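You operate a simulated robot arm through the tools that you are given. There is no shell and no other tool. Be economical: measure what you need, move in short steps, check, and stop when the job is done.

Carry out the task below with a simulated robot arm. There is one attempt and no reset: what you move stays moved.

JOB
Stack the ring insert labelled "27 mm" from the top of the press side table on top of the ring insert that says "24 mm". Fetch the yellow tee block from the top of the press side table and set it on the ledge of the cream cabinet. Put the dark block on the top of the press side table away on the upper shelf of the steel rack. Press the cream zero button three times. Press the blue down button three times. Fetch the silver block from the top of the cart table and stand it on the gold brass shim there. Put the grey rag on the ledge of the cream cabinet. Do these in any order. Set down upright: yellow tee block, silver block.

It is judged by the outcome, as a careful person would: the job done as asked, and still so three seconds after it is handed in. It fails if anything else is knocked over, pushed out of place, dropped, spilled or broken.

ROBOT AND FRAMES
A 7-joint arm with a two-finger parallel gripper on a trunk, on a base that drives. Base frame: it is fixed to the floor where the robot stands at the start and does not move with it; the origin is under the middle of the robot, x ahead of it, y to its left, z up. Lengths are in mm, angles in rad, forces in N, time in s.
With the tool pointing down near the work surface it reaches from about 100 to 660 mm from the robot's upright axis, wherever it stands. Its first joint turns from -2.007 to 2.007 rad. Places, roughly: blue down button [1600, 1500, 800]; brass shim [1500, 2000, 500]; cream zero button [1300, 200, 1300]; dark block (4x4x4 cm) [800, 300, 800]; grey rag (7x7x4 cm) [1000, 1700, 1000]; ledge of the cream cabinet (17x44 cm) [860, -780, 740]; ring insert [500, 250, 750]; silver block [1500, 2000, 750]; upper shelf of the steel rack [800, -3100, 1200]; yellow tee block (5x3x5 cm) [700, 200, 800]. Payload 3.91 kg.
Tool frame: the origin (TCP) lies between the finger pads and is the grasp point; the fingertips stand 30 mm ahead of it; z points along the fingers, y is the line along which they close. Largest opening 110 mm; finger width 20, thickness 10; the body of the gripper, 48 by 112 mm, starts 55 mm behind the TCP.
Orientation is told as [roll, pitch, yaw] about the base's x, y, z axes, in that order, counted from this pose: with the fingers straight down and closing along the base's y, the tool's x points along the base's -x, its y along +y and its z along -z.

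CONTROLS
- The arm moves only by the tool drive_tool. Its argument "commands" is text: rows parted by semicolons, each of 7 numbers parted by spaces: the gripper command, from -1 (shut) to 1 (fully open), values between in proportion, then the shift along the tool's x, y, z in units of 400 mm (1.0 is 400 mm), then the turn, a rotation vector about the tool's x, y, z in units of 120 degrees (1.0 is 120 degrees). In form: jaw dx dy dz ax ay az; .... A call has 1 to 12 rows; each row is the pose to reach, as a shift and turn from the pose commanded when the call began, along the tool's axes at that moment. A call with a number of a shift or a turn outside -1 to 1 is refused whole. Each row takes 0.2 s and may step no farther than 50 mm and 0.15 rad from the row before; otherwise, or with a gripper value out of range, the whole call is refused. Where a pose cannot be reached the arm comes as near as it can. A force on the tool above 40 N (or 10 N above the force at the start of the call, whichever is more), or a blocked arm, ends the call early, and 0.2 s more pass. Each finger travels about 108 mm/s and halts on what it meets, pressing with about 28 N; the grip force reading is that of the motor and also rises with nothing between the fingers. The clock runs only during rows and for 0.2 s after the last one: add rows that repeat a pose to give the fingers time. It gives the time, the measured TCP pose, the force on the tool (base axes), the opening and the grip force at its end, in the units of the frame above (readings bear some noise), with the torque about the TCP (base axes, N m) and any sound that the robot's microphone picked up, and new pictures: "pictures" is both (left out), scene, wrist or none.
- Cameras (640 x 400 px; columns grow to the right, rows downward): "scene" is now at [6.8, 150.7, 1651.6]; the picture's right is [-0.02, -1.00, 0.00], its down [-0.86, 0.02, -0.50] and it looks along [0.50, -0.01, -0.86] (base axes); focal length 294 px, centre (320, 200). "wrist" rides on the gripper at [72, 17, -103] in the tool frame; the picture's right is [-0.23, 0.97, 0.00], its down [-0.76, -0.18, -0.62] and it looks along [-0.61, -0.14, 0.78] (tool axes); focal length 222 px, centre (320, 200). There is no depth. A picture from a camera that has moved, and an enlarged one, comes with that camera's place and axes in the base frame and with its lens. The place of the scene camera against the robot may be out by one fixed shift of up to 12 mm in any direction.
- move_column(by): slides the trunk up (or, below 0, down) by that many mm; the arm and the scene camera ride with it, the base frame stays. It gives what a move gives, with no picture.
- base_move(legs): drives the robot by 1 to 6 legs, each [ahead, turn to the left] in mm and rad, along the robot's own axes; the way and the turn of a leg run together, so that a leg with both is an arc; at most 1500 mm and 3.142 rad a leg. The arm and the cameras ride along, it lands a little off, and it stops where it bumps. It gives what a move gives, and a new picture of the scene camera.
- head_to(pan, tilt): turns the head with the scene camera to pan (to the left, within 2.705 rad either way) and tilt (down, from -0.506 to 1.204), counted from straight ahead of the robot. It gives what a move gives, and a new picture of the scene camera.
- close_up(camera, box): a new picture of the part [left, top, right, bottom] of that camera's present view, enlarged. It takes no simulated time.
- hand_in(): hands the job in; it is judged then, once.

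Work in short steps. Places have to be worked out from the pictures, the camera data and where the tool is seen: move nearer, look again, correct. Check each grasp and each placing, and mend what went wrong. You have 186 turns and 260 pictures in all, those below and enlarged ones among them. Open the gripper and draw the arm clear of the work before you hand the job in, unless the task says otherwise.

The tools are called after "Call:" by a JSON object that holds its "name" and its "arguments". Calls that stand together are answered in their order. drive_tool: Moves the arm, as the interface text tells. Its arguments: {"type":"object","properties":{"commands":{"type":"string"},"pictures":{"type":"string","enum":["both","scene","wrist","none"]}},"required":["commands"]} The other tools are called the same way: move_column (by) slides the trunk up or down; base_move (legs) drives the base; head_to (pan, tilt) turns the head that bears the scene camera; close_up (camera, box) takes an enlarged picture of a part of a camera's view; hand_in () hands the job in.

At the start:

```text
clock: 0.0
tcp_pos: [541.0, -52.7, 1121.7]
orientation: [0.001, -0.002, 0.006]
contact_force: [0.1, 0.3, -0.7]
moment: [0.03, -0.05, 0.0]
width: 110.3
gripper_force: 0.1
trunk travel left (down, up): [-775.0, 215.0]
robot x, y, heading: [2.3, 0.3, -0.0]
head pan, tilt: [-0.021, 1.045]
```

scene: 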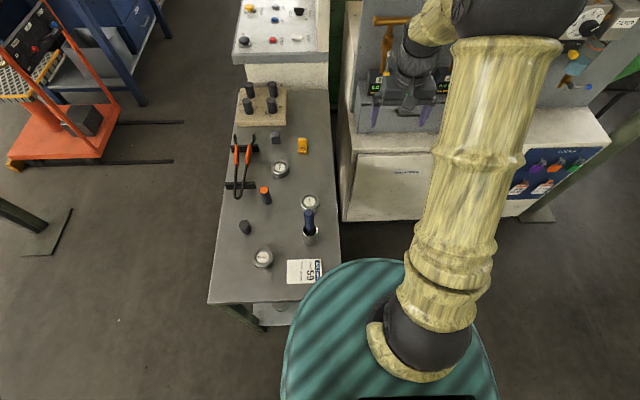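
wrist: 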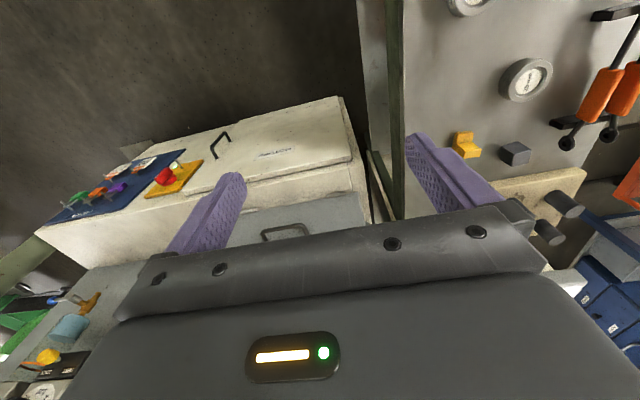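

I'll begin by enlarging the press side table in the scene picture and looking around.

Call:
{"name": "close_up", "arguments": {"camera": "scene", "box": [200, 80, 360, 180]}}

Call:
{"name": "close_up", "arguments": {"camera": "scene", "box": [200, 180, 360, 280]}}

Call:
{"name": "head_to", "arguments": {"pan": 0.3, "tilt": 0.4}}

```text
4.00 times, centred on (280, 130) of scene
camera zoom: at [6.8, 150.7, 1651.6], right [-0.02, -1.0, 0.0], down [-0.86, 0.02, -0.5], along [0.5, -0.01, -0.86], focal length 1176 px, centre (480, 480)
```

zoom: 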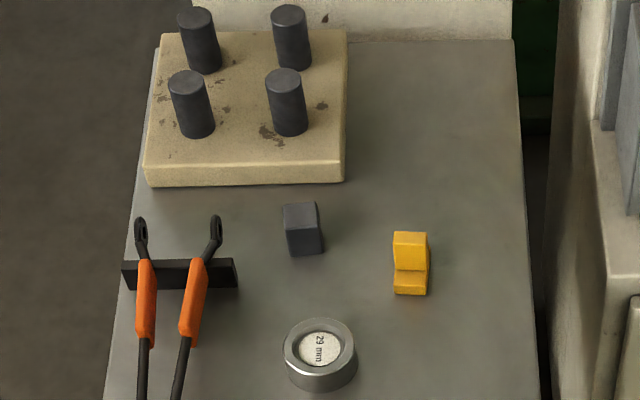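

```text
4.00 times, centred on (280, 230) of scene
camera zoom: at [6.8, 150.7, 1651.6], right [-0.02, -1.0, 0.0], down [-0.86, 0.02, -0.5], along [0.5, -0.01, -0.86], focal length 1176 px, centre (480, 80)
```

zoom: 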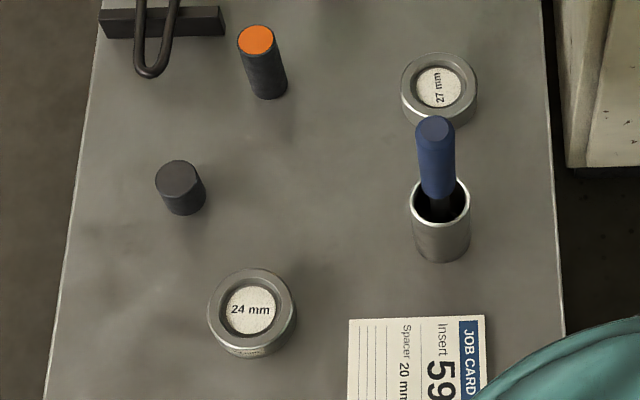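

```text
clock: 1.0
tcp_pos: [540.7, -53.2, 1122.5]
orientation: [0.0, 0.0, 0.008]
contact_force: [0.4, -0.5, -0.9]
moment: [-0.02, 0.01, 0.03]
width: 110.1
gripper_force: 0.1
trunk travel left (down, up): [-775.0, 215.0]
robot x, y, heading: [1.1, 3.1, -0.005]
head pan, tilt: [0.3, 0.4]
camera scene: at [28.5, 179.5, 1704.8], right [0.3, -0.96, 0.0], down [-0.37, -0.12, -0.92], along [0.88, 0.27, -0.39], focal length 294 px, centre (320, 200)
```

scene: 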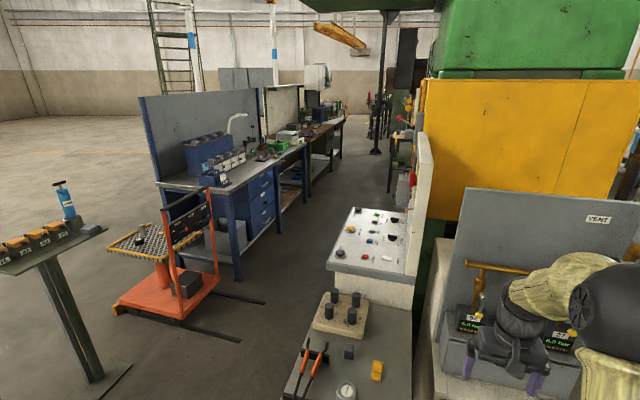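

The table, rings, tee and dark block are clear. Now I survey the rest: left and right.

Call:
{"name": "head_to", "arguments": {"pan": 1.1, "tilt": 0.45}}

Call:
{"name": "head_to", "arguments": {"pan": -1.0, "tilt": 0.5}}

Call:
{"name": "head_to", "arguments": {"pan": -0.3, "tilt": 0.5}}

```text
clock: 2.2
tcp_pos: [539.5, -53.7, 1121.6]
orientation: [0.0, 0.001, 0.007]
contact_force: [0.1, 0.1, 0.0]
moment: [-0.01, 0.01, -0.01]
width: 110.2
gripper_force: 0.1
trunk travel left (down, up): [-775.0, 215.0]
robot x, y, heading: [-0.6, -2.1, 0.001]
head pan, tilt: [1.1, 0.45]
camera scene: at [-18.2, 234.0, 1700.2], right [0.89, -0.45, 0.0], down [-0.2, -0.39, -0.9], along [0.41, 0.8, -0.44], focal length 294 px, centre (320, 200)
```

scene: 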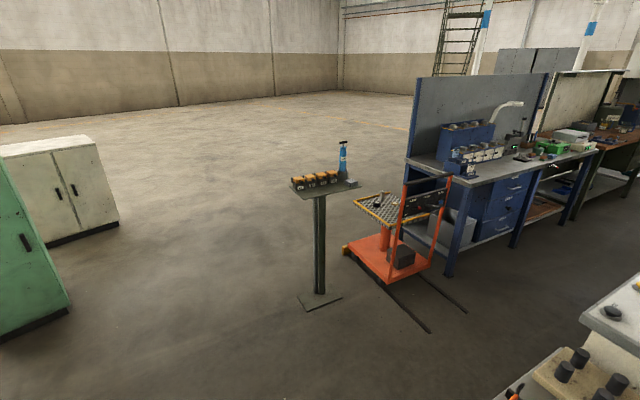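

```text
clock: 4.2
tcp_pos: [541.7, -51.7, 1122.3]
orientation: [0.001, 0.001, 0.007]
contact_force: [0.1, -0.3, 0.3]
moment: [0.0, -0.01, 0.03]
width: 109.9
gripper_force: 0.0
trunk travel left (down, up): [-775.0, 215.0]
robot x, y, heading: [-1.6, 1.5, -0.001]
head pan, tilt: [-1.0, 0.499]
camera scene: at [-10.8, 75.6, 1695.7], right [-0.84, -0.54, 0.0], down [-0.26, 0.4, -0.88], along [0.47, -0.74, -0.48], focal length 294 px, centre (320, 200)
```

scene: 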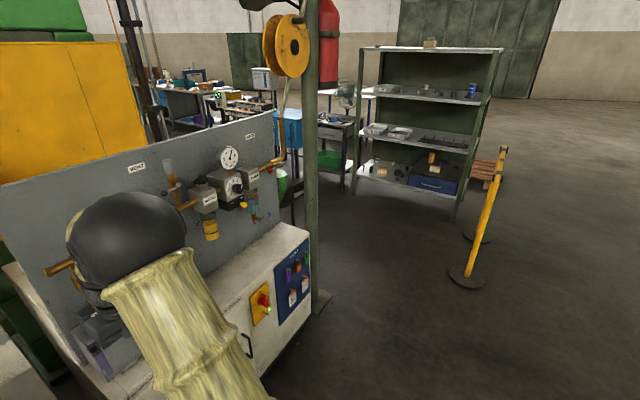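

```text
clock: 5.2
tcp_pos: [541.8, -53.3, 1122.1]
orientation: [0.0, -0.001, 0.007]
contact_force: [-0.8, 0.4, 0.4]
moment: [-0.01, -0.02, 0.01]
width: 109.9
gripper_force: 0.2
trunk travel left (down, up): [-775.0, 215.0]
robot x, y, heading: [-1.3, 0.7, -0.003]
head pan, tilt: [-0.3, 0.499]
camera scene: at [26.9, 125.1, 1695.7], right [-0.3, -0.95, 0.0], down [-0.46, 0.14, -0.88], along [0.84, -0.26, -0.48], focal length 294 px, centre (320, 200)
```

scene: 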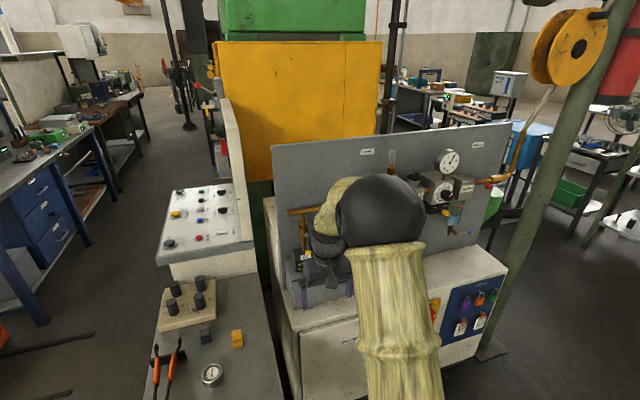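

Let me enlarge the console, the blue bench and the gauge panel.

Call:
{"name": "close_up", "arguments": {"camera": "scene", "box": [150, 170, 270, 260]}}

Call:
{"name": "head_to", "arguments": {"pan": 0.6, "tilt": 0.5}}

Call:
{"name": "close_up", "arguments": {"camera": "scene", "box": [240, 80, 400, 180]}}

Call:
{"name": "close_up", "arguments": {"camera": "scene", "box": [180, 140, 340, 290]}}

```text
4.44 times, centred on (210, 215) of scene
camera zoom: at [26.9, 125.1, 1695.7], right [-0.3, -0.95, 0.0], down [-0.46, 0.14, -0.88], along [0.84, -0.26, -0.48], focal length 1307 px, centre (809, 133)
```

zoom: 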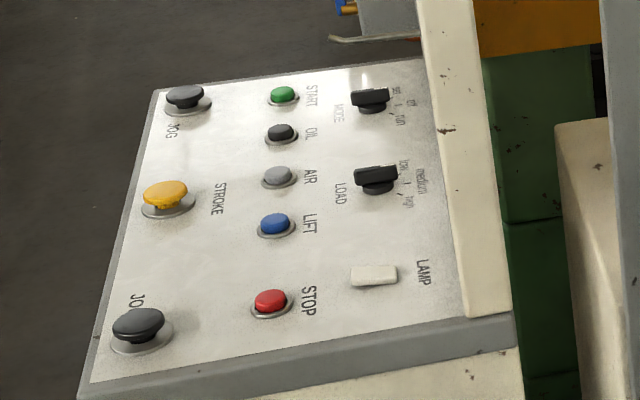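

```text
clock: 6.4
tcp_pos: [541.1, -52.0, 1122.2]
orientation: [-0.001, 0.0, 0.009]
contact_force: [0.1, -0.1, 1.5]
moment: [-0.02, 0.02, 0.02]
width: 110.0
gripper_force: 0.1
trunk travel left (down, up): [-775.0, 215.0]
robot x, y, heading: [-0.4, 0.1, -0.002]
head pan, tilt: [0.6, 0.499]
camera scene: at [15.1, 203.5, 1695.7], right [0.56, -0.83, 0.0], down [-0.4, -0.27, -0.88], along [0.72, 0.5, -0.48], focal length 294 px, centre (320, 200)
```

scene: 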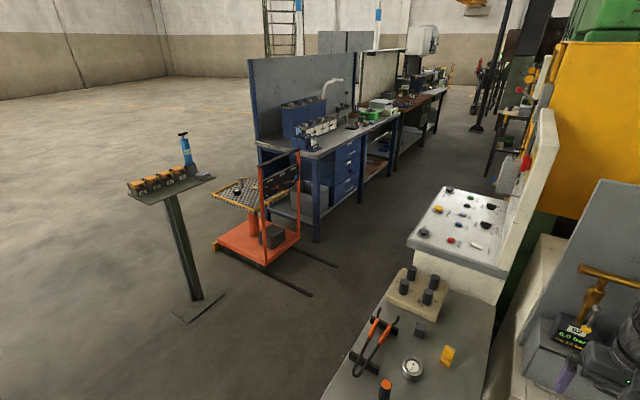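

```text
4.00 times, centred on (320, 130) of scene
camera zoom: at [15.1, 203.5, 1695.7], right [0.56, -0.83, 0.0], down [-0.4, -0.27, -0.88], along [0.72, 0.5, -0.48], focal length 1176 px, centre (320, 480)
```

zoom: 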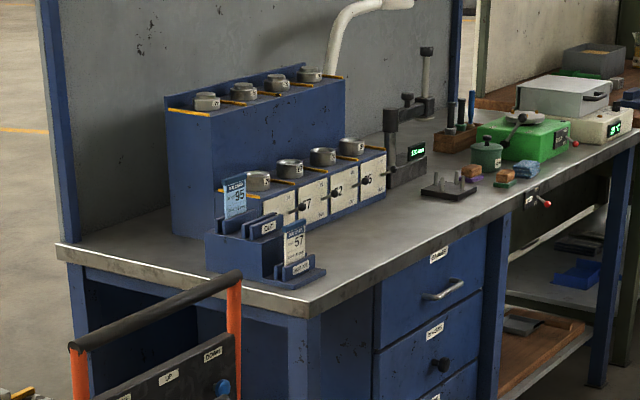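

```text
2.67 times, centred on (260, 215) of scene
camera zoom: at [15.1, 203.5, 1695.7], right [0.56, -0.83, 0.0], down [-0.4, -0.27, -0.88], along [0.72, 0.5, -0.48], focal length 784 px, centre (480, 160)
```

zoom: 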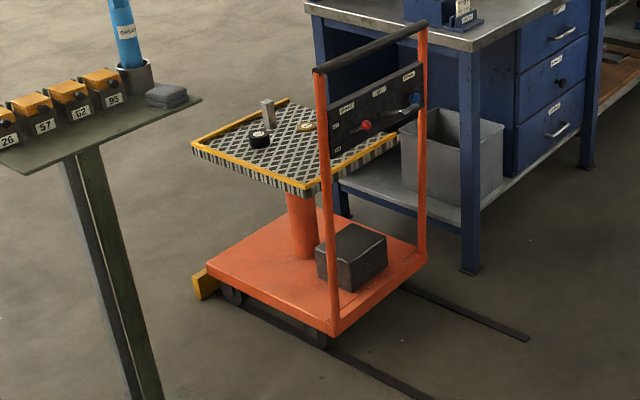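

The blue down button seems to be on the cart's handle plate. I look for the "zero" button.

Call:
{"name": "close_up", "arguments": {"camera": "scene", "box": [460, 40, 620, 200]}}

Call:
{"name": "head_to", "arguments": {"pan": 0.1, "tilt": 0.3}}

Call:
{"name": "close_up", "arguments": {"camera": "scene", "box": [280, 60, 440, 220]}}

Call:
{"name": "close_up", "arguments": {"camera": "scene", "box": [400, 130, 640, 280]}}

```text
2.50 times, centred on (540, 120) of scene
camera zoom: at [15.1, 203.5, 1695.7], right [0.56, -0.83, 0.0], down [-0.4, -0.27, -0.88], along [0.72, 0.5, -0.48], focal length 735 px, centre (-230, 400)
```

zoom: 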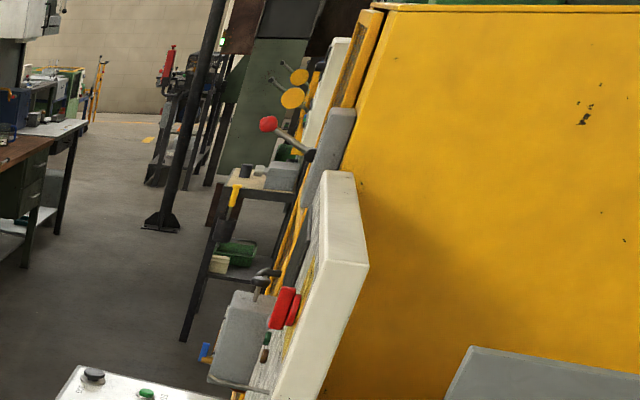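

```text
clock: 7.4
tcp_pos: [541.4, -54.1, 1122.2]
orientation: [0.001, 0.0, 0.007]
contact_force: [-0.2, -0.3, -0.9]
moment: [0.0, 0.04, -0.03]
width: 109.9
gripper_force: 0.1
trunk travel left (down, up): [-775.0, 215.0]
robot x, y, heading: [-3.4, 4.6, -0.001]
head pan, tilt: [0.099, 0.3]
camera scene: at [32.9, 161.5, 1714.1], right [0.1, -0.99, 0.0], down [-0.29, -0.03, -0.96], along [0.95, 0.1, -0.3], focal length 294 px, centre (320, 200)
```

scene: 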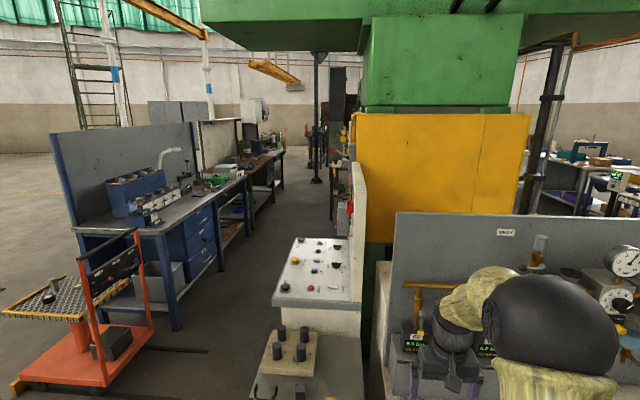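

```text
2.50 times, centred on (360, 140) of scene
camera zoom: at [32.9, 161.5, 1714.1], right [0.1, -0.99, 0.0], down [-0.29, -0.03, -0.96], along [0.95, 0.1, -0.3], focal length 735 px, centre (220, 350)
```

zoom: 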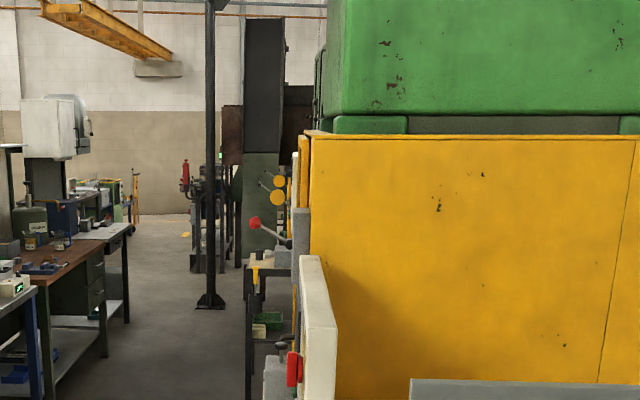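

```text
2.67 times, centred on (520, 205) of scene
camera zoom: at [32.9, 161.5, 1714.1], right [0.1, -0.99, 0.0], down [-0.29, -0.03, -0.96], along [0.95, 0.1, -0.3], focal length 784 px, centre (-213, 187)
```

zoom: 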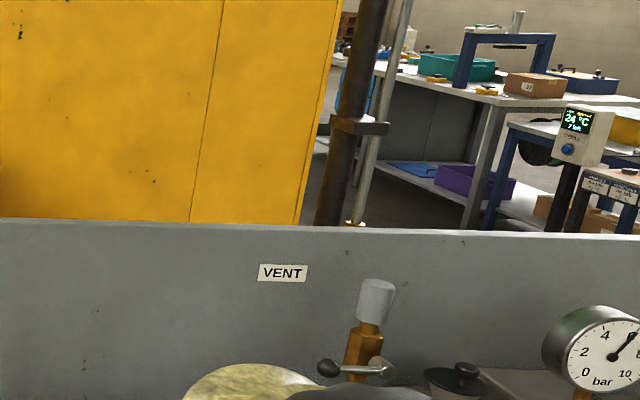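

The zero button must be on the +y face of the white upright slab past the console; I'll look later. Table top estimated near z≈800, ring 27 near (481,174), ring 24 near (296,314). First I hover over ring 27 for a wrist view.

Call:
{"name": "drive_tool", "arguments": {"commands": "1 .025 .0945 .05 0 0 0; 1 .05 .189 .1 0 0 0; 1 .075 .2835 .15 0 0 0; 1 .1 .378 .2 0 0 0; 1 .125 .4725 .25 0 0 0; 1 .15 .567 .3 0 0 0", "pictures": "wrist"}}

Call:
{"name": "head_to", "arguments": {"pan": 0.2, "tilt": 1.0}}

```text
clock: 8.8
tcp_pos: [478.5, 173.7, 1002.5]
orientation: [0.0, 0.0, 0.007]
contact_force: [0.3, -0.4, -0.2]
moment: [0.01, 0.02, 0.03]
width: 110.0
gripper_force: 0.2
trunk travel left (down, up): [-775.0, 215.0]
robot x, y, heading: [-0.1, 1.8, 0.001]
head pan, tilt: [0.099, 0.3]
camera wrist: at [407.9, 189.7, 1105.8], right [0.22, 0.98, 0.0], down [0.76, -0.17, 0.62], along [0.61, -0.14, -0.78], focal length 222 px, centre (320, 200)
```

wrist: 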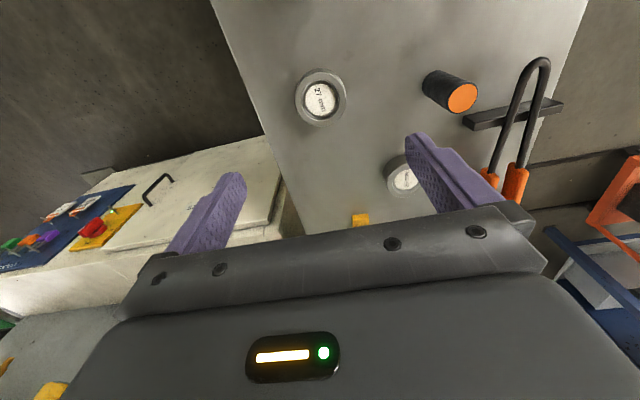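

```text
clock: 9.8
tcp_pos: [479.5, 171.5, 1002.1]
orientation: [0.001, -0.002, 0.007]
contact_force: [0.3, 0.5, 0.6]
moment: [-0.01, -0.03, 0.01]
width: 109.9
gripper_force: 0.0
trunk travel left (down, up): [-775.0, 215.0]
robot x, y, heading: [2.1, -0.4, 0.002]
head pan, tilt: [0.201, 1.0]
camera scene: at [8.3, 166.2, 1654.7], right [0.2, -0.98, 0.0], down [-0.82, -0.17, -0.54], along [0.53, 0.11, -0.84], focal length 294 px, centre (320, 200)
```

scene: 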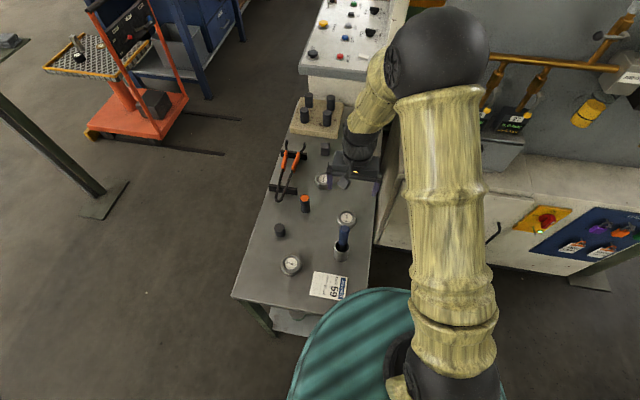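

Ring 27 is at about (471,175), top z≈835. I turn the tool by -45° yaw (keeps the wrist camera off the screwdriver) and descend to z≈930 to look again.

Call:
{"name": "drive_tool", "arguments": {"commands": "1 .003 0 .03 0 0 .0625; 1 .006 0 .06 0 0 .125; 1 .01 0 .09 0 0 .1875; 1 .013 0 .12 0 0 .25; 1 .016 0 .15 0 0 .3125; 1 .02 0 .18 0 0 .375", "pictures": "both"}}

```text
clock: 11.2
tcp_pos: [471.0, 172.7, 929.0]
orientation: [0.0, 0.001, -0.78]
contact_force: [0.1, 0.3, -0.2]
moment: [0.0, 0.02, 0.0]
width: 110.2
gripper_force: 0.1
trunk travel left (down, up): [-775.0, 215.0]
robot x, y, heading: [0.3, 0.5, -0.001]
head pan, tilt: [0.201, 1.0]
camera scene: at [8.4, 166.4, 1654.6], right [0.2, -0.98, 0.0], down [-0.82, -0.17, -0.54], along [0.53, 0.11, -0.84], focal length 294 px, centre (320, 200)
camera wrist: at [433.1, 235.5, 1033.7], right [0.85, 0.53, 0.0], down [0.42, -0.66, 0.62], along [0.33, -0.53, -0.78], focal length 222 px, centre (320, 200)
```

scene: 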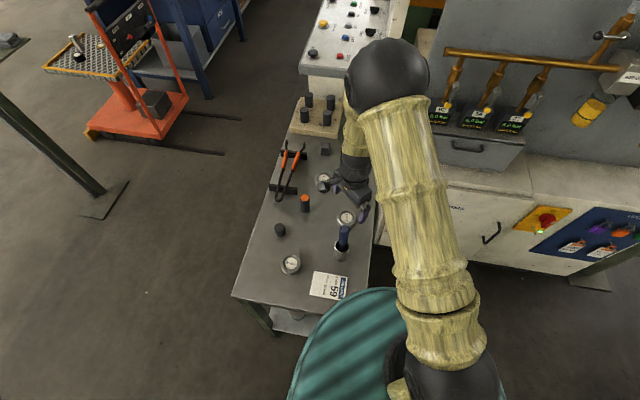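
wrist: 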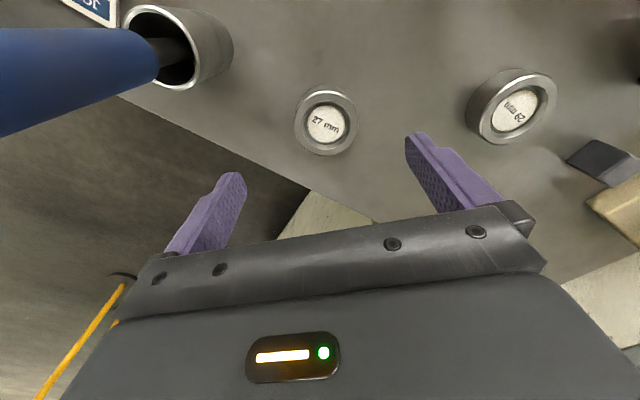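

Stereo puts ring 27 at (477,175), label height ≈826. I centre and descend to TCP z≈848.

Call:
{"name": "drive_tool", "arguments": {"commands": "1 -.003 .007 .07 0 0 0; 1 -.006 .015 .14 0 0 0; 1 -.006 .015 .203 0 0 0", "pictures": "wrist"}}

```text
clock: 12.0
tcp_pos: [478.2, 176.5, 848.3]
orientation: [0.002, -0.001, -0.776]
contact_force: [0.1, -0.1, 0.2]
moment: [0.0, 0.0, 0.0]
width: 110.2
gripper_force: 0.1
trunk travel left (down, up): [-775.0, 215.0]
robot x, y, heading: [-3.0, 0.2, 0.002]
head pan, tilt: [0.201, 1.0]
camera wrist: at [439.5, 238.2, 953.1], right [0.85, 0.53, 0.0], down [0.42, -0.66, 0.62], along [0.33, -0.53, -0.78], focal length 222 px, centre (320, 200)
```

wrist: 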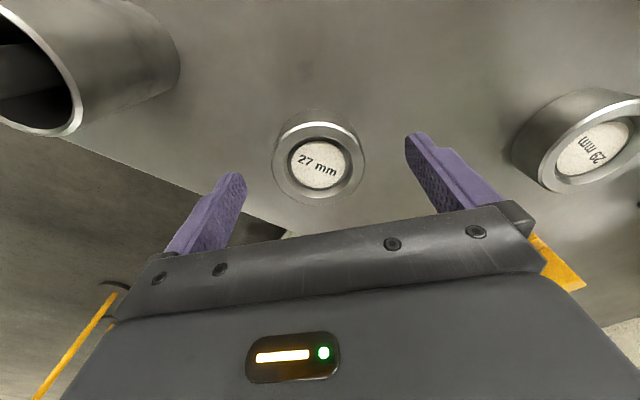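

Ring is centred between the fingers. I lower to TCP z≈838 and close.

Call:
{"name": "drive_tool", "arguments": {"commands": "1 0 0 .0255 0 0 0; -1 0 0 .0255 0 0 0; -1 0 0 .0255 0 0 0; -1 0 0 .0255 0 0 0; -1 0 0 .0255 0 0 0", "pictures": "wrist"}}

```text
clock: 13.2
tcp_pos: [476.8, 175.3, 838.3]
orientation: [0.002, 0.001, -0.778]
contact_force: [0.1, -0.7, -0.7]
moment: [-0.09, 0.1, 0.0]
width: 61.2
gripper_force: 27.9
trunk travel left (down, up): [-775.0, 215.0]
robot x, y, heading: [-0.2, 1.9, -0.001]
head pan, tilt: [0.201, 1.0]
camera wrist: at [438.9, 237.7, 943.1], right [0.85, 0.53, 0.0], down [0.42, -0.66, 0.62], along [0.33, -0.53, -0.78], focal length 222 px, centre (320, 200)
```

wrist: 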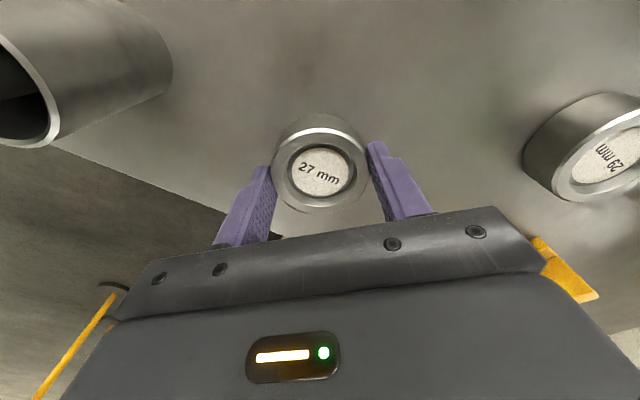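

Gripped at 61 mm. I lift to clear everything (TCP z≈1060) and carry it over ring 24, near (291,316).

Call:
{"name": "drive_tool", "arguments": {"commands": "-1 0 0 -.12 0 0 0; -1 0 0 -.24 0 0 0; -1 0 0 -.36 0 0 0; -1 0 0 -.48 0 0 0; -1 0 0 -.555 0 0 0; -1 .1157 -.0151 -.555 0 0 0; -1 .2314 -.0302 -.555 0 0 0; -1 .3471 -.0453 -.555 0 0 0; -1 .4628 -.0604 -.555 0 0 0; -1 .5785 -.0755 -.555 0 0 0; -1 .5785 -.0755 -.45 0 0 0; -1 .5785 -.0755 -.34 0 0 0", "pictures": "both"}}

```text
clock: 15.8
tcp_pos: [292.3, 317.7, 974.1]
orientation: [0.0, -0.001, -0.779]
contact_force: [-0.5, 0.5, -5.4]
moment: [0.02, -0.01, 0.0]
width: 61.2
gripper_force: 27.6
trunk travel left (down, up): [-775.0, 215.0]
robot x, y, heading: [-0.2, -2.0, -0.002]
head pan, tilt: [0.201, 1.0]
camera scene: at [8.6, 167.5, 1654.5], right [0.2, -0.98, 0.0], down [-0.82, -0.17, -0.54], along [0.53, 0.11, -0.84], focal length 294 px, centre (320, 200)
camera wrist: at [252.1, 380.3, 1078.8], right [0.85, 0.53, 0.0], down [0.42, -0.66, 0.62], along [0.33, -0.53, -0.78], focal length 222 px, centre (320, 200)
```

scene: 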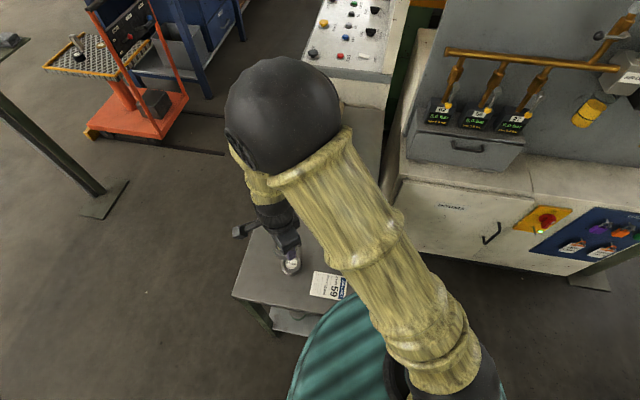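
wrist: 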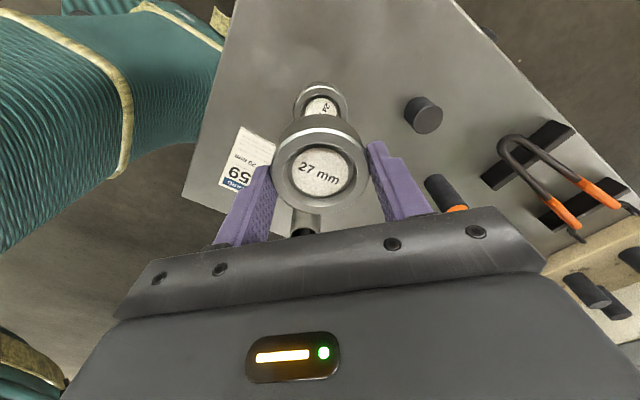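

Ring 24 is partly hidden behind the held one; a close-up to locate its centre.

Call:
{"name": "close_up", "arguments": {"camera": "wrist", "box": [260, 70, 380, 145]}}

```text
5.33 times, centred on (320, 108) of wrist
camera zoom: at [252.1, 380.3, 1078.8], right [0.85, 0.53, 0.0], down [0.42, -0.66, 0.62], along [0.33, -0.53, -0.78], focal length 1185 px, centre (320, 693)
```

zoom: 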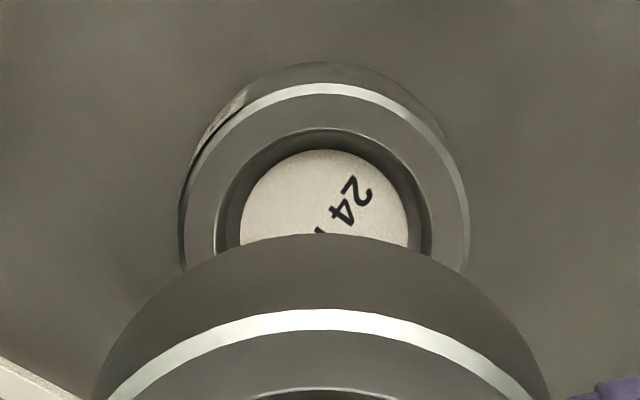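

Ring 24's centre works out at (296,312.5). I correct by (+4.5,-5) mm and descend to TCP z≈878, then check.

Call:
{"name": "drive_tool", "arguments": {"commands": "-1 -.0168 -.001 .0 0 0 0; -1 -.0168 -.001 .12 0 0 0; -1 -.0168 -.001 .24 0 0 0; -1 -.0168 -.001 .24 0 0 0", "pictures": "wrist"}}

Call:
{"name": "close_up", "arguments": {"camera": "scene", "box": [240, 220, 340, 290]}}

```text
clock: 16.8
tcp_pos: [296.5, 312.1, 881.0]
orientation: [0.0, 0.0, -0.779]
contact_force: [-0.9, 0.1, -6.0]
moment: [0.0, 0.0, 0.04]
width: 61.3
gripper_force: 27.8
trunk travel left (down, up): [-775.0, 215.0]
robot x, y, heading: [-1.5, 1.0, 0.001]
head pan, tilt: [0.201, 1.0]
camera wrist: at [258.1, 374.8, 984.5], right [0.85, 0.53, 0.0], down [0.42, -0.66, 0.62], along [0.33, -0.53, -0.78], focal length 222 px, centre (320, 200)
```

wrist: 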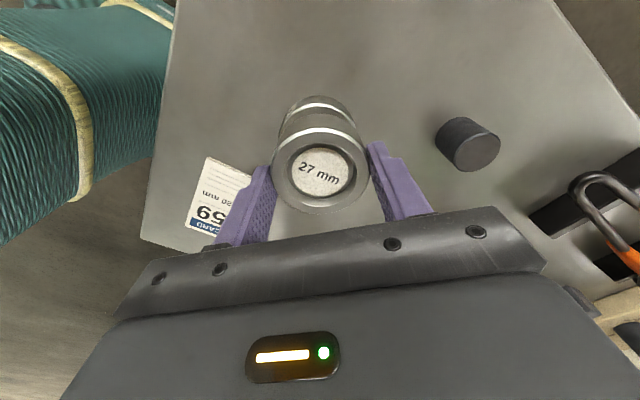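

```text
5.71 times, centred on (290, 255) of scene
camera zoom: at [8.1, 166.3, 1654.6], right [0.2, -0.98, 0.0], down [-0.82, -0.17, -0.54], along [0.53, 0.11, -0.84], focal length 1680 px, centre (491, -114)
```

zoom: 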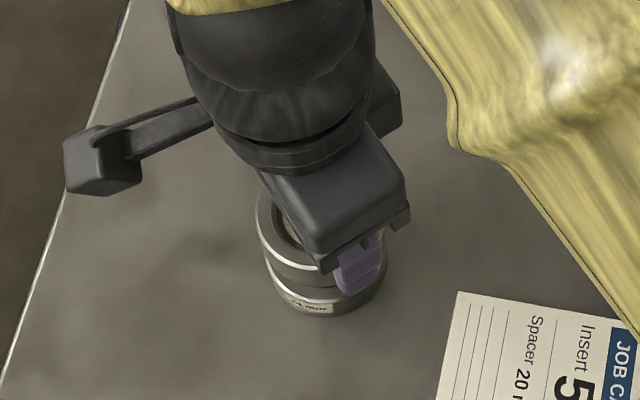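

Aligned in both views. I lower gently in small steps, watching the force.

Call:
{"name": "drive_tool", "arguments": {"commands": "-1 0 0 .01 0 0 0; -1 0 0 .02 0 0 0; -1 0 0 .03 0 0 0; -1 0 0 .03 0 0 0", "pictures": "wrist"}}

```text
clock: 17.8
tcp_pos: [296.3, 313.3, 867.4]
orientation: [-0.001, -0.001, -0.778]
contact_force: [0.1, 0.4, -4.6]
moment: [0.02, -0.03, 0.01]
width: 61.0
gripper_force: 28.3
trunk travel left (down, up): [-775.0, 215.0]
robot x, y, heading: [-1.1, -1.5, -0.003]
head pan, tilt: [0.201, 1.0]
camera wrist: at [257.5, 374.8, 971.4], right [0.85, 0.53, 0.0], down [0.42, -0.66, 0.62], along [0.33, -0.53, -0.78], focal length 222 px, centre (320, 200)
```

wrist: 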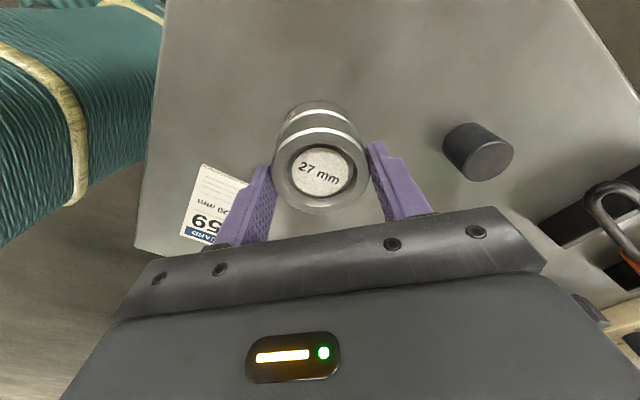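

No contact yet; continue in small steps.

Call:
{"name": "drive_tool", "arguments": {"commands": "-1 0 0 .004 0 0 0; -1 0 0 .008 0 0 0; -1 0 0 .012 0 0 0; -1 0 0 .016 0 0 0", "pictures": "none"}}

```text
clock: 18.8
tcp_pos: [295.9, 312.1, 862.3]
orientation: [0.005, 0.002, -0.778]
contact_force: [-1.2, -0.9, 23.5]
moment: [-0.3, 0.09, 0.07]
width: 61.5
gripper_force: 27.8
trunk travel left (down, up): [-775.0, 215.0]
robot x, y, heading: [-0.8, -3.5, -0.002]
head pan, tilt: [0.201, 1.0]
```

Contact at z≈862 (force +23 N). I ease up 1.5 mm, open, and rise.

Call:
{"name": "drive_tool", "arguments": {"commands": "-1 0 0 -.004 0 0 0; 0.3 0 0 -.004 0 0 0; 0.3 0 0 -.004 0 0 0; 1 0 0 -.004 0 0 0; 1 0 0 -.1 0 0 0; 1 0 0 -.2 0 0 0; 1 0 0 -.3 0 0 0; 1 0 0 -.4 0 0 0", "pictures": "both"}}

Call:
{"name": "close_up", "arguments": {"camera": "wrist", "box": [240, 50, 400, 150]}}

```text
clock: 20.6
tcp_pos: [294.9, 311.9, 1022.3]
orientation: [0.002, 0.001, -0.779]
contact_force: [0.4, -0.5, -0.6]
moment: [0.04, -0.01, 0.02]
width: 110.1
gripper_force: 0.0
trunk travel left (down, up): [-775.0, 215.0]
robot x, y, heading: [-0.1, 2.1, 0.0]
head pan, tilt: [0.201, 1.0]
camera scene: at [7.5, 165.2, 1654.7], right [0.2, -0.98, 0.0], down [-0.82, -0.17, -0.54], along [0.53, 0.11, -0.84], focal length 294 px, centre (320, 200)
camera wrist: at [255.8, 373.5, 1126.3], right [0.85, 0.53, 0.0], down [0.42, -0.66, 0.62], along [0.33, -0.53, -0.78], focal length 222 px, centre (320, 200)
```

scene: 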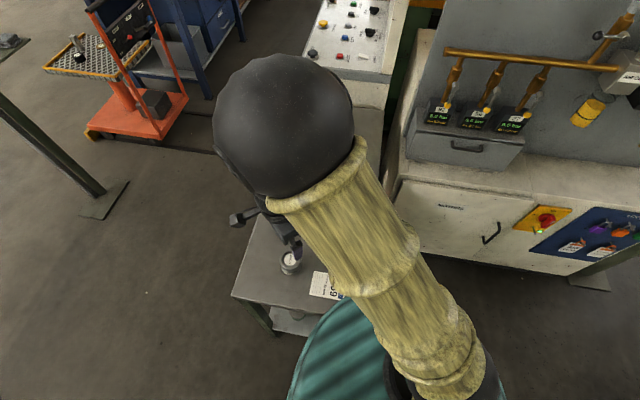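
wrist: 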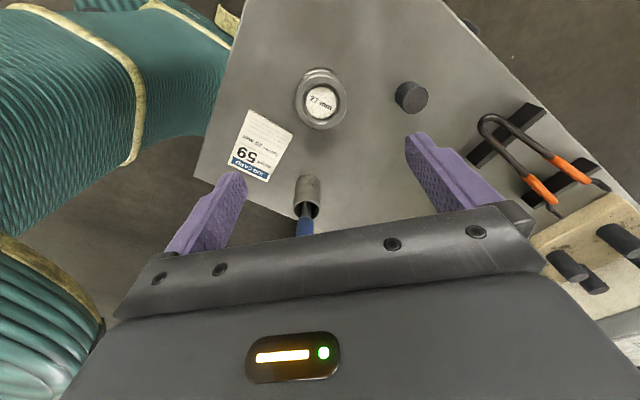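

```text
4.00 times, centred on (320, 100) of wrist
camera zoom: at [255.8, 373.5, 1126.3], right [0.85, 0.53, 0.0], down [0.42, -0.66, 0.62], along [0.33, -0.53, -0.78], focal length 888 px, centre (320, 600)
```

zoom: 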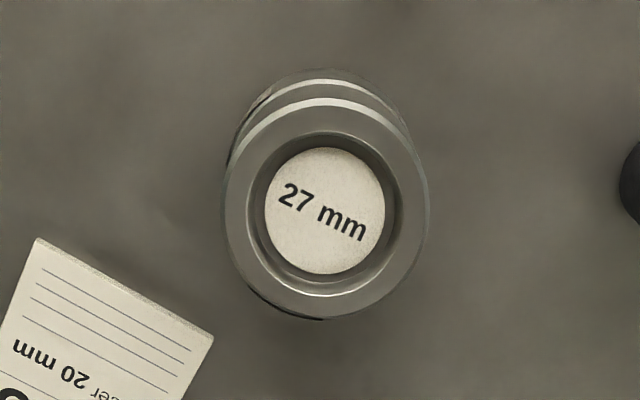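

The 27 ring rests on the 24 ring. Next I raise and centre the arm for driving.

Call:
{"name": "drive_tool", "arguments": {"commands": "1 0 0 -.1 0 0 0; 1 0 0 -.2 0 0 0; 1 -.101 -.041 -.25 0 0 -.0417; 1 -.203 -.082 -.25 0 0 -.0833; 1 -.304 -.124 -.25 0 0 -.125; 1 -.405 -.165 -.25 0 0 -.1667; 1 -.507 -.206 -.25 0 0 -.208; 1 -.608 -.247 -.25 0 0 -.25; 1 -.709 -.289 -.25 0 0 -.2917; 1 -.811 -.33 -.25 0 0 -.333; 1 -.912 -.371 -.25 0 0 -.375", "pictures": "none"}}

Call:
{"name": "head_to", "arguments": {"pan": 0.0, "tilt": 1.2}}

```text
clock: 23.0
tcp_pos: [451.8, -51.3, 1120.0]
orientation: [0.003, 0.0, 0.009]
contact_force: [-0.1, -0.5, 0.1]
moment: [0.03, 0.01, 0.01]
width: 109.5
gripper_force: 0.1
trunk travel left (down, up): [-775.0, 215.0]
robot x, y, heading: [2.9, -0.5, 0.003]
head pan, tilt: [0.201, 1.0]
```

```text
clock: 23.8
tcp_pos: [450.6, -49.8, 1119.4]
orientation: [0.001, 0.001, 0.006]
contact_force: [-0.3, 0.3, -0.1]
moment: [-0.03, 0.01, -0.01]
width: 110.0
gripper_force: 0.1
trunk travel left (down, up): [-775.0, 215.0]
robot x, y, heading: [-1.7, -1.0, 0.002]
head pan, tilt: [0.0, 1.201]
camera scene: at [-4.0, 152.0, 1642.1], right [0.0, -1.0, 0.0], down [-0.93, 0.0, -0.36], along [0.36, 0.0, -0.93], focal length 294 px, centre (320, 200)
```

scene: 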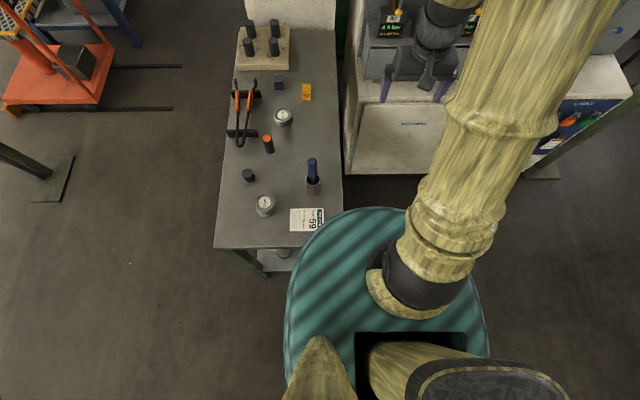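

The table's right edge is y≈80, cabinet front x≥775. I'll retract the tool to x≈270, then drive to about (380,-170) facing the tee.

Call:
{"name": "drive_tool", "arguments": {"commands": "1 .1 0 0 0 0 0; 1 .2 0 0 0 0 0; 1 .3 0 0 0 0 0; 1 .4 0 0 0 0 0; 1 .45 0 0 0 0 0", "pictures": "none"}}

Call:
{"name": "base_move", "arguments": {"legs": [[0, -0.42], [416, 0], [0, 1.02]]}}

```text
clock: 25.0
tcp_pos: [292.4, -57.5, 1133.0]
orientation: [0.0, 0.001, 0.01]
contact_force: [0.2, 0.9, 0.4]
moment: [-0.02, -0.02, -0.02]
width: 110.1
gripper_force: 0.1
out of reach, approached as far as the arm can: row 4, 5
trunk travel left (down, up): [-775.0, 215.0]
robot x, y, heading: [2.5, -2.0, 0.003]
head pan, tilt: [0.0, 1.201]
```

```text
clock: 26.7
tcp_pos: [260.0, -138.9, 1134.1]
orientation: [0.0, 0.003, -0.287]
contact_force: [0.2, -0.2, 0.2]
moment: [0.03, 0.02, 0.0]
width: 110.2
gripper_force: 0.1
trunk travel left (down, up): [-775.0, 215.0]
robot x, y, heading: [-2.3, 2.0, -0.273]
head pan, tilt: [0.0, 1.201]
stopped in leg 1: the robot was blocked; the commanded pose is now the measured one
camera scene: at [33.7, 149.0, 1642.1], right [-0.27, -0.96, 0.0], down [-0.9, 0.25, -0.36], along [0.35, -0.1, -0.93], focal length 294 px, centre (320, 200)
```

scene: 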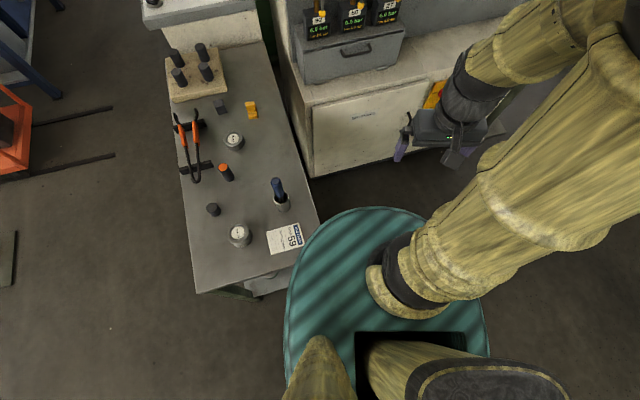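

The base bumped the table corner slightly while turning (it isn't round); the table seems unmoved. I back straight off, then go round with more clearance: via (0,-220) to (420,-220) heading 0.

Call:
{"name": "base_move", "arguments": {"legs": [[-300, 0], [0, -0.533], [420, 0], [0, 0.806]]}}

```text
clock: 36.6
tcp_pos: [290.2, -280.1, 1132.3]
orientation: [0.002, 0.001, -0.008]
contact_force: [0.0, -0.6, -0.6]
moment: [-0.06, 0.01, 0.06]
width: 110.1
gripper_force: 0.1
trunk travel left (down, up): [-775.0, 215.0]
robot x, y, heading: [0.9, -218.9, 0.01]
head pan, tilt: [0.0, 1.201]
camera scene: at [-7.4, -66.5, 1642.0], right [0.01, -1.0, 0.0], down [-0.93, -0.01, -0.36], along [0.36, 0.0, -0.93], focal length 294 px, centre (320, 200)
```

scene: 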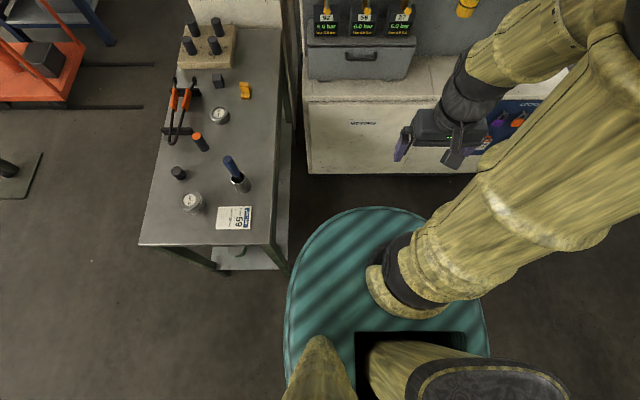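

Clear now; drive ahead 420 mm along the table's right side.

Call:
{"name": "base_move", "arguments": {"legs": [[420, -0.01]]}}

Call:
{"name": "head_to", "arguments": {"pan": 0.5, "tilt": 1.0}}

```text
clock: 39.6
tcp_pos: [713.9, -281.4, 1133.8]
orientation: [0.001, 0.003, -0.018]
contact_force: [0.3, 0.4, 0.1]
moment: [0.0, 0.03, 0.01]
width: 110.2
gripper_force: 0.1
trunk travel left (down, up): [-775.0, 215.0]
robot x, y, heading: [423.7, -218.2, 0.002]
head pan, tilt: [0.0, 1.201]
camera scene: at [419.1, -65.1, 1642.0], right [0.0, -1.0, 0.0], down [-0.93, 0.0, -0.36], along [0.36, 0.0, -0.93], focal length 294 px, centre (320, 200)
```

scene: 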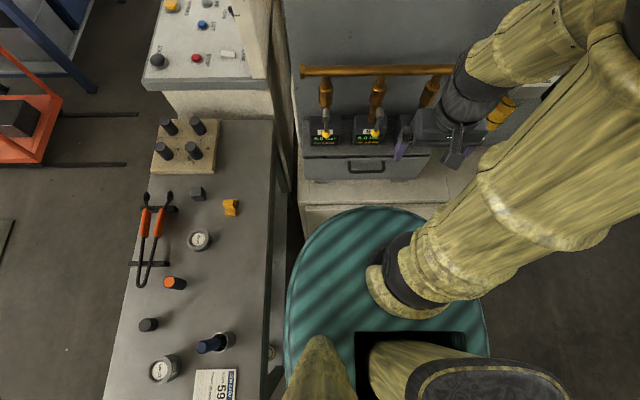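

```text
clock: 40.5
tcp_pos: [714.8, -282.8, 1133.4]
orientation: [0.002, 0.004, -0.016]
contact_force: [0.1, 1.4, -0.1]
moment: [0.0, 0.0, 0.0]
width: 110.3
gripper_force: 0.0
trunk travel left (down, up): [-775.0, 215.0]
robot x, y, heading: [422.5, -220.0, -0.004]
head pan, tilt: [0.499, 1.0]
camera scene: at [423.7, -31.9, 1654.6], right [0.48, -0.88, 0.0], down [-0.74, -0.4, -0.54], along [0.47, 0.26, -0.84], focal length 294 px, centre (320, 200)
```

scene: 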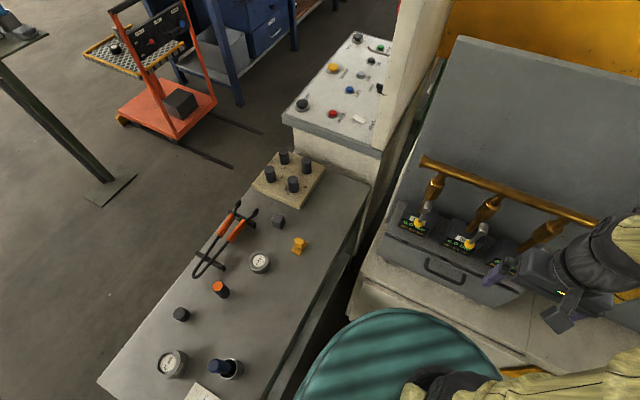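

Now at (422,-220). Close-up of the tee and dark block to see their orientation.

Call:
{"name": "close_up", "arguments": {"camera": "scene", "box": [250, 200, 330, 260]}}

```text
6.67 times, centred on (290, 230) of scene
camera zoom: at [423.7, -31.9, 1654.6], right [0.48, -0.88, 0.0], down [-0.74, -0.4, -0.54], along [0.47, 0.26, -0.84], focal length 1960 px, centre (520, 0)
```

zoom: 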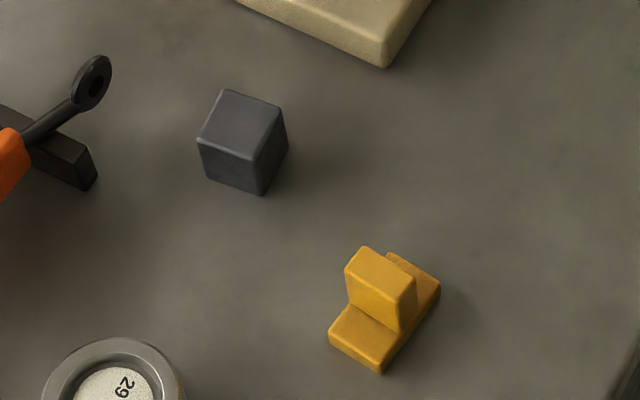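

The tee stands with its foot down (foot along x, 30 mm wide along y). I move the arm left over it with fingers closing along y.

Call:
{"name": "drive_tool", "arguments": {"commands": "1 0 .11 0 0 0 0; 1 0 .22 0 0 0 0; 1 0 .33 0 0 0 0; 1 0 .44 0 0 0 0; 1 0 .55 0 0 0 0; 1 0 .66 0 0 0 0; 1 0 .77 0 0 0 0; 1 0 .88 0 0 0 0; 1 0 .99 0 0 0 0", "pictures": "none"}}

Call:
{"name": "drive_tool", "arguments": {"commands": "1 .0 .07 .1 0 0 0; 1 .0 .14 .2 0 0 0; 1 .0 .21 .3 0 0 0; 1 0 .21 .4 0 0 0; 1 0 .21 .4 0 0 0", "pictures": "wrist"}}

```text
clock: 42.5
tcp_pos: [719.4, 114.2, 1133.3]
orientation: [-0.001, 0.002, -0.017]
contact_force: [1.0, 0.8, -0.9]
moment: [0.0, 0.01, -0.03]
width: 110.2
gripper_force: 0.1
out of reach, approached as far as the arm can: row 1, 2
trunk travel left (down, up): [-775.0, 215.0]
robot x, y, heading: [424.4, -219.3, -0.001]
head pan, tilt: [0.499, 1.0]
```

```text
clock: 43.7
tcp_pos: [720.4, 196.4, 974.2]
orientation: [0.003, 0.003, -0.016]
contact_force: [0.2, 0.3, -0.4]
moment: [0.02, 0.01, 0.0]
width: 109.8
gripper_force: 0.1
trunk travel left (down, up): [-775.0, 215.0]
robot x, y, heading: [419.3, -217.6, 0.003]
head pan, tilt: [0.499, 1.0]
camera wrist: at [649.8, 214.5, 1077.6], right [0.24, 0.97, 0.0], down [0.76, -0.19, 0.62], along [0.6, -0.15, -0.78], focal length 222 px, centre (320, 200)
```

wrist: 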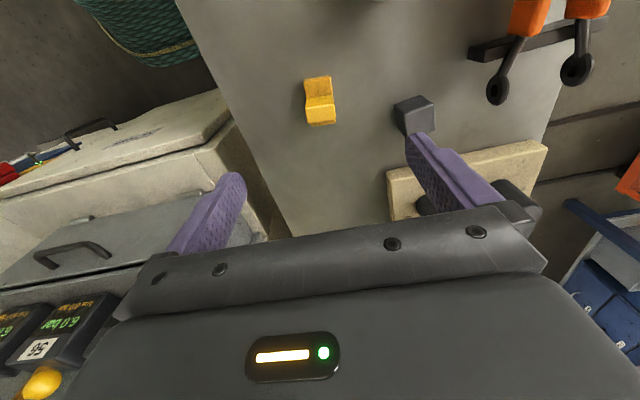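

Call:
{"name": "close_up", "arguments": {"camera": "wrist", "box": [280, 60, 440, 160]}}

```text
4.00 times, centred on (360, 110) of wrist
camera zoom: at [649.8, 214.5, 1077.6], right [0.24, 0.97, 0.0], down [0.76, -0.19, 0.62], along [0.6, -0.15, -0.78], focal length 888 px, centre (160, 560)
```

zoom: 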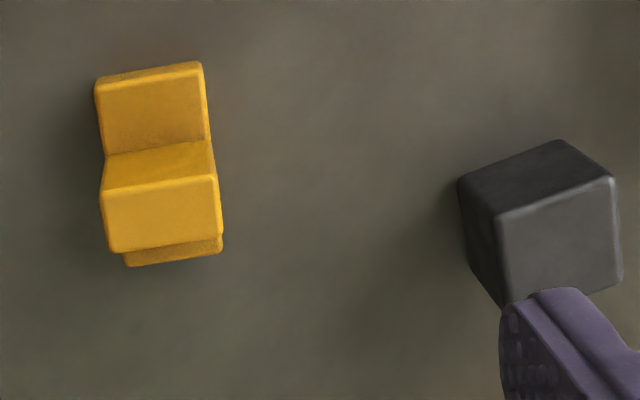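

Tee centre ≈(716,198.5), turned about -0.13 rad. I align and descend to TCP z≈840.

Call:
{"name": "drive_tool", "arguments": {"commands": "1 .011 .005 0.05 0 0 .055; 1 .011 .005 .15 0 0 .055; 1 .011 .005 .24 0 0 .055; 1 .011 .005 .24 0 0 .055", "pictures": "wrist"}}

```text
clock: 44.7
tcp_pos: [717.6, 201.7, 877.8]
orientation: [0.002, 0.003, -0.135]
contact_force: [-0.6, 1.2, -0.2]
moment: [0.02, 0.0, 0.0]
width: 110.1
gripper_force: 0.0
trunk travel left (down, up): [-775.0, 215.0]
robot x, y, heading: [423.4, -216.6, -0.005]
head pan, tilt: [0.499, 1.0]
camera wrist: at [648.6, 227.2, 981.7], right [0.35, 0.94, 0.0], down [0.73, -0.28, 0.62], along [0.58, -0.22, -0.78], focal length 222 px, centre (320, 200)
```

wrist: 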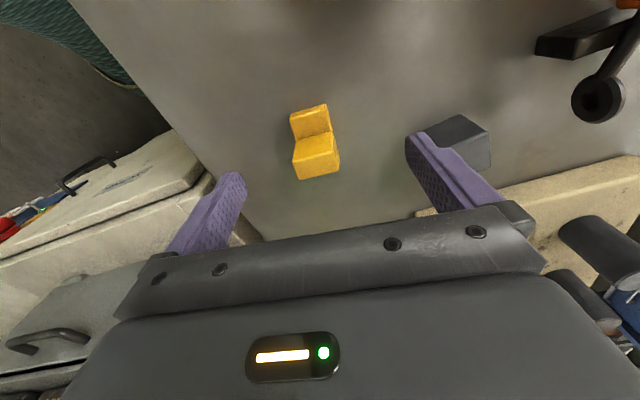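

Call:
{"name": "close_up", "arguments": {"camera": "wrist", "box": [260, 90, 380, 190]}}

```text
4.00 times, centred on (320, 140) of wrist
camera zoom: at [648.6, 227.2, 981.7], right [0.35, 0.94, 0.0], down [0.73, -0.28, 0.62], along [0.58, -0.22, -0.78], focal length 888 px, centre (320, 440)
```

zoom: 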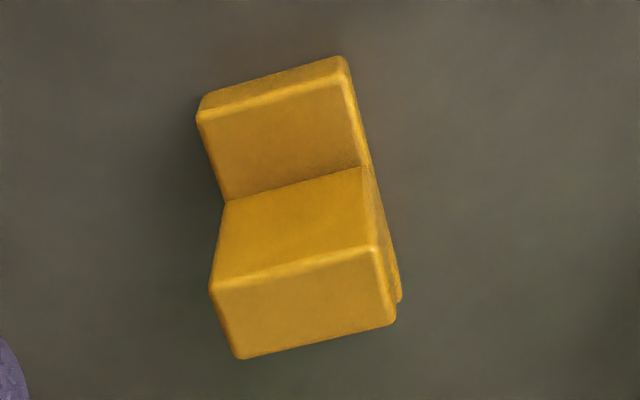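

Well aligned. Small -2 mm correction in y, descend to z≈840 and close.

Call:
{"name": "drive_tool", "arguments": {"commands": "1 .002 -.006 .05 0 0 -.01; 1 .002 -.006 .095 0 0 -.01; -1 .002 -.006 .095 0 0 -.01; -1 .002 -.006 .095 0 0 -.01; -1 .002 -.006 .095 0 0 -.01; -1 .002 -.006 .095 0 0 -.01; -1 .002 -.006 .095 0 0 -.01", "pictures": "wrist"}}

```text
clock: 46.3
tcp_pos: [716.5, 199.4, 840.7]
orientation: [0.003, 0.002, -0.111]
contact_force: [-0.2, 0.0, -0.4]
moment: [-0.04, -0.07, 0.02]
width: 30.1
gripper_force: 27.6
trunk travel left (down, up): [-775.0, 215.0]
robot x, y, heading: [421.0, -213.6, -0.004]
head pan, tilt: [0.499, 1.0]
camera wrist: at [647.0, 222.9, 944.5], right [0.33, 0.94, 0.0], down [0.74, -0.26, 0.62], along [0.59, -0.21, -0.78], focal length 222 px, centre (320, 200)
```

wrist: 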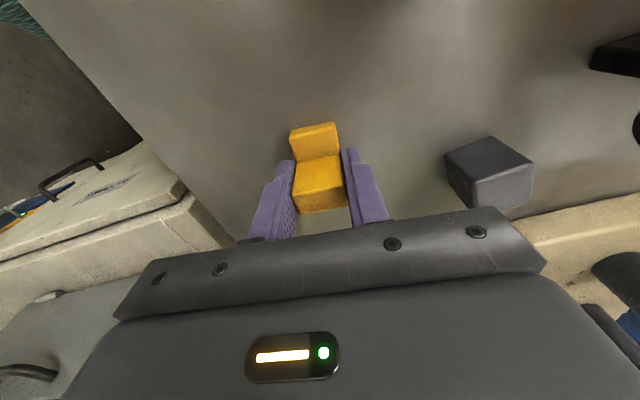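

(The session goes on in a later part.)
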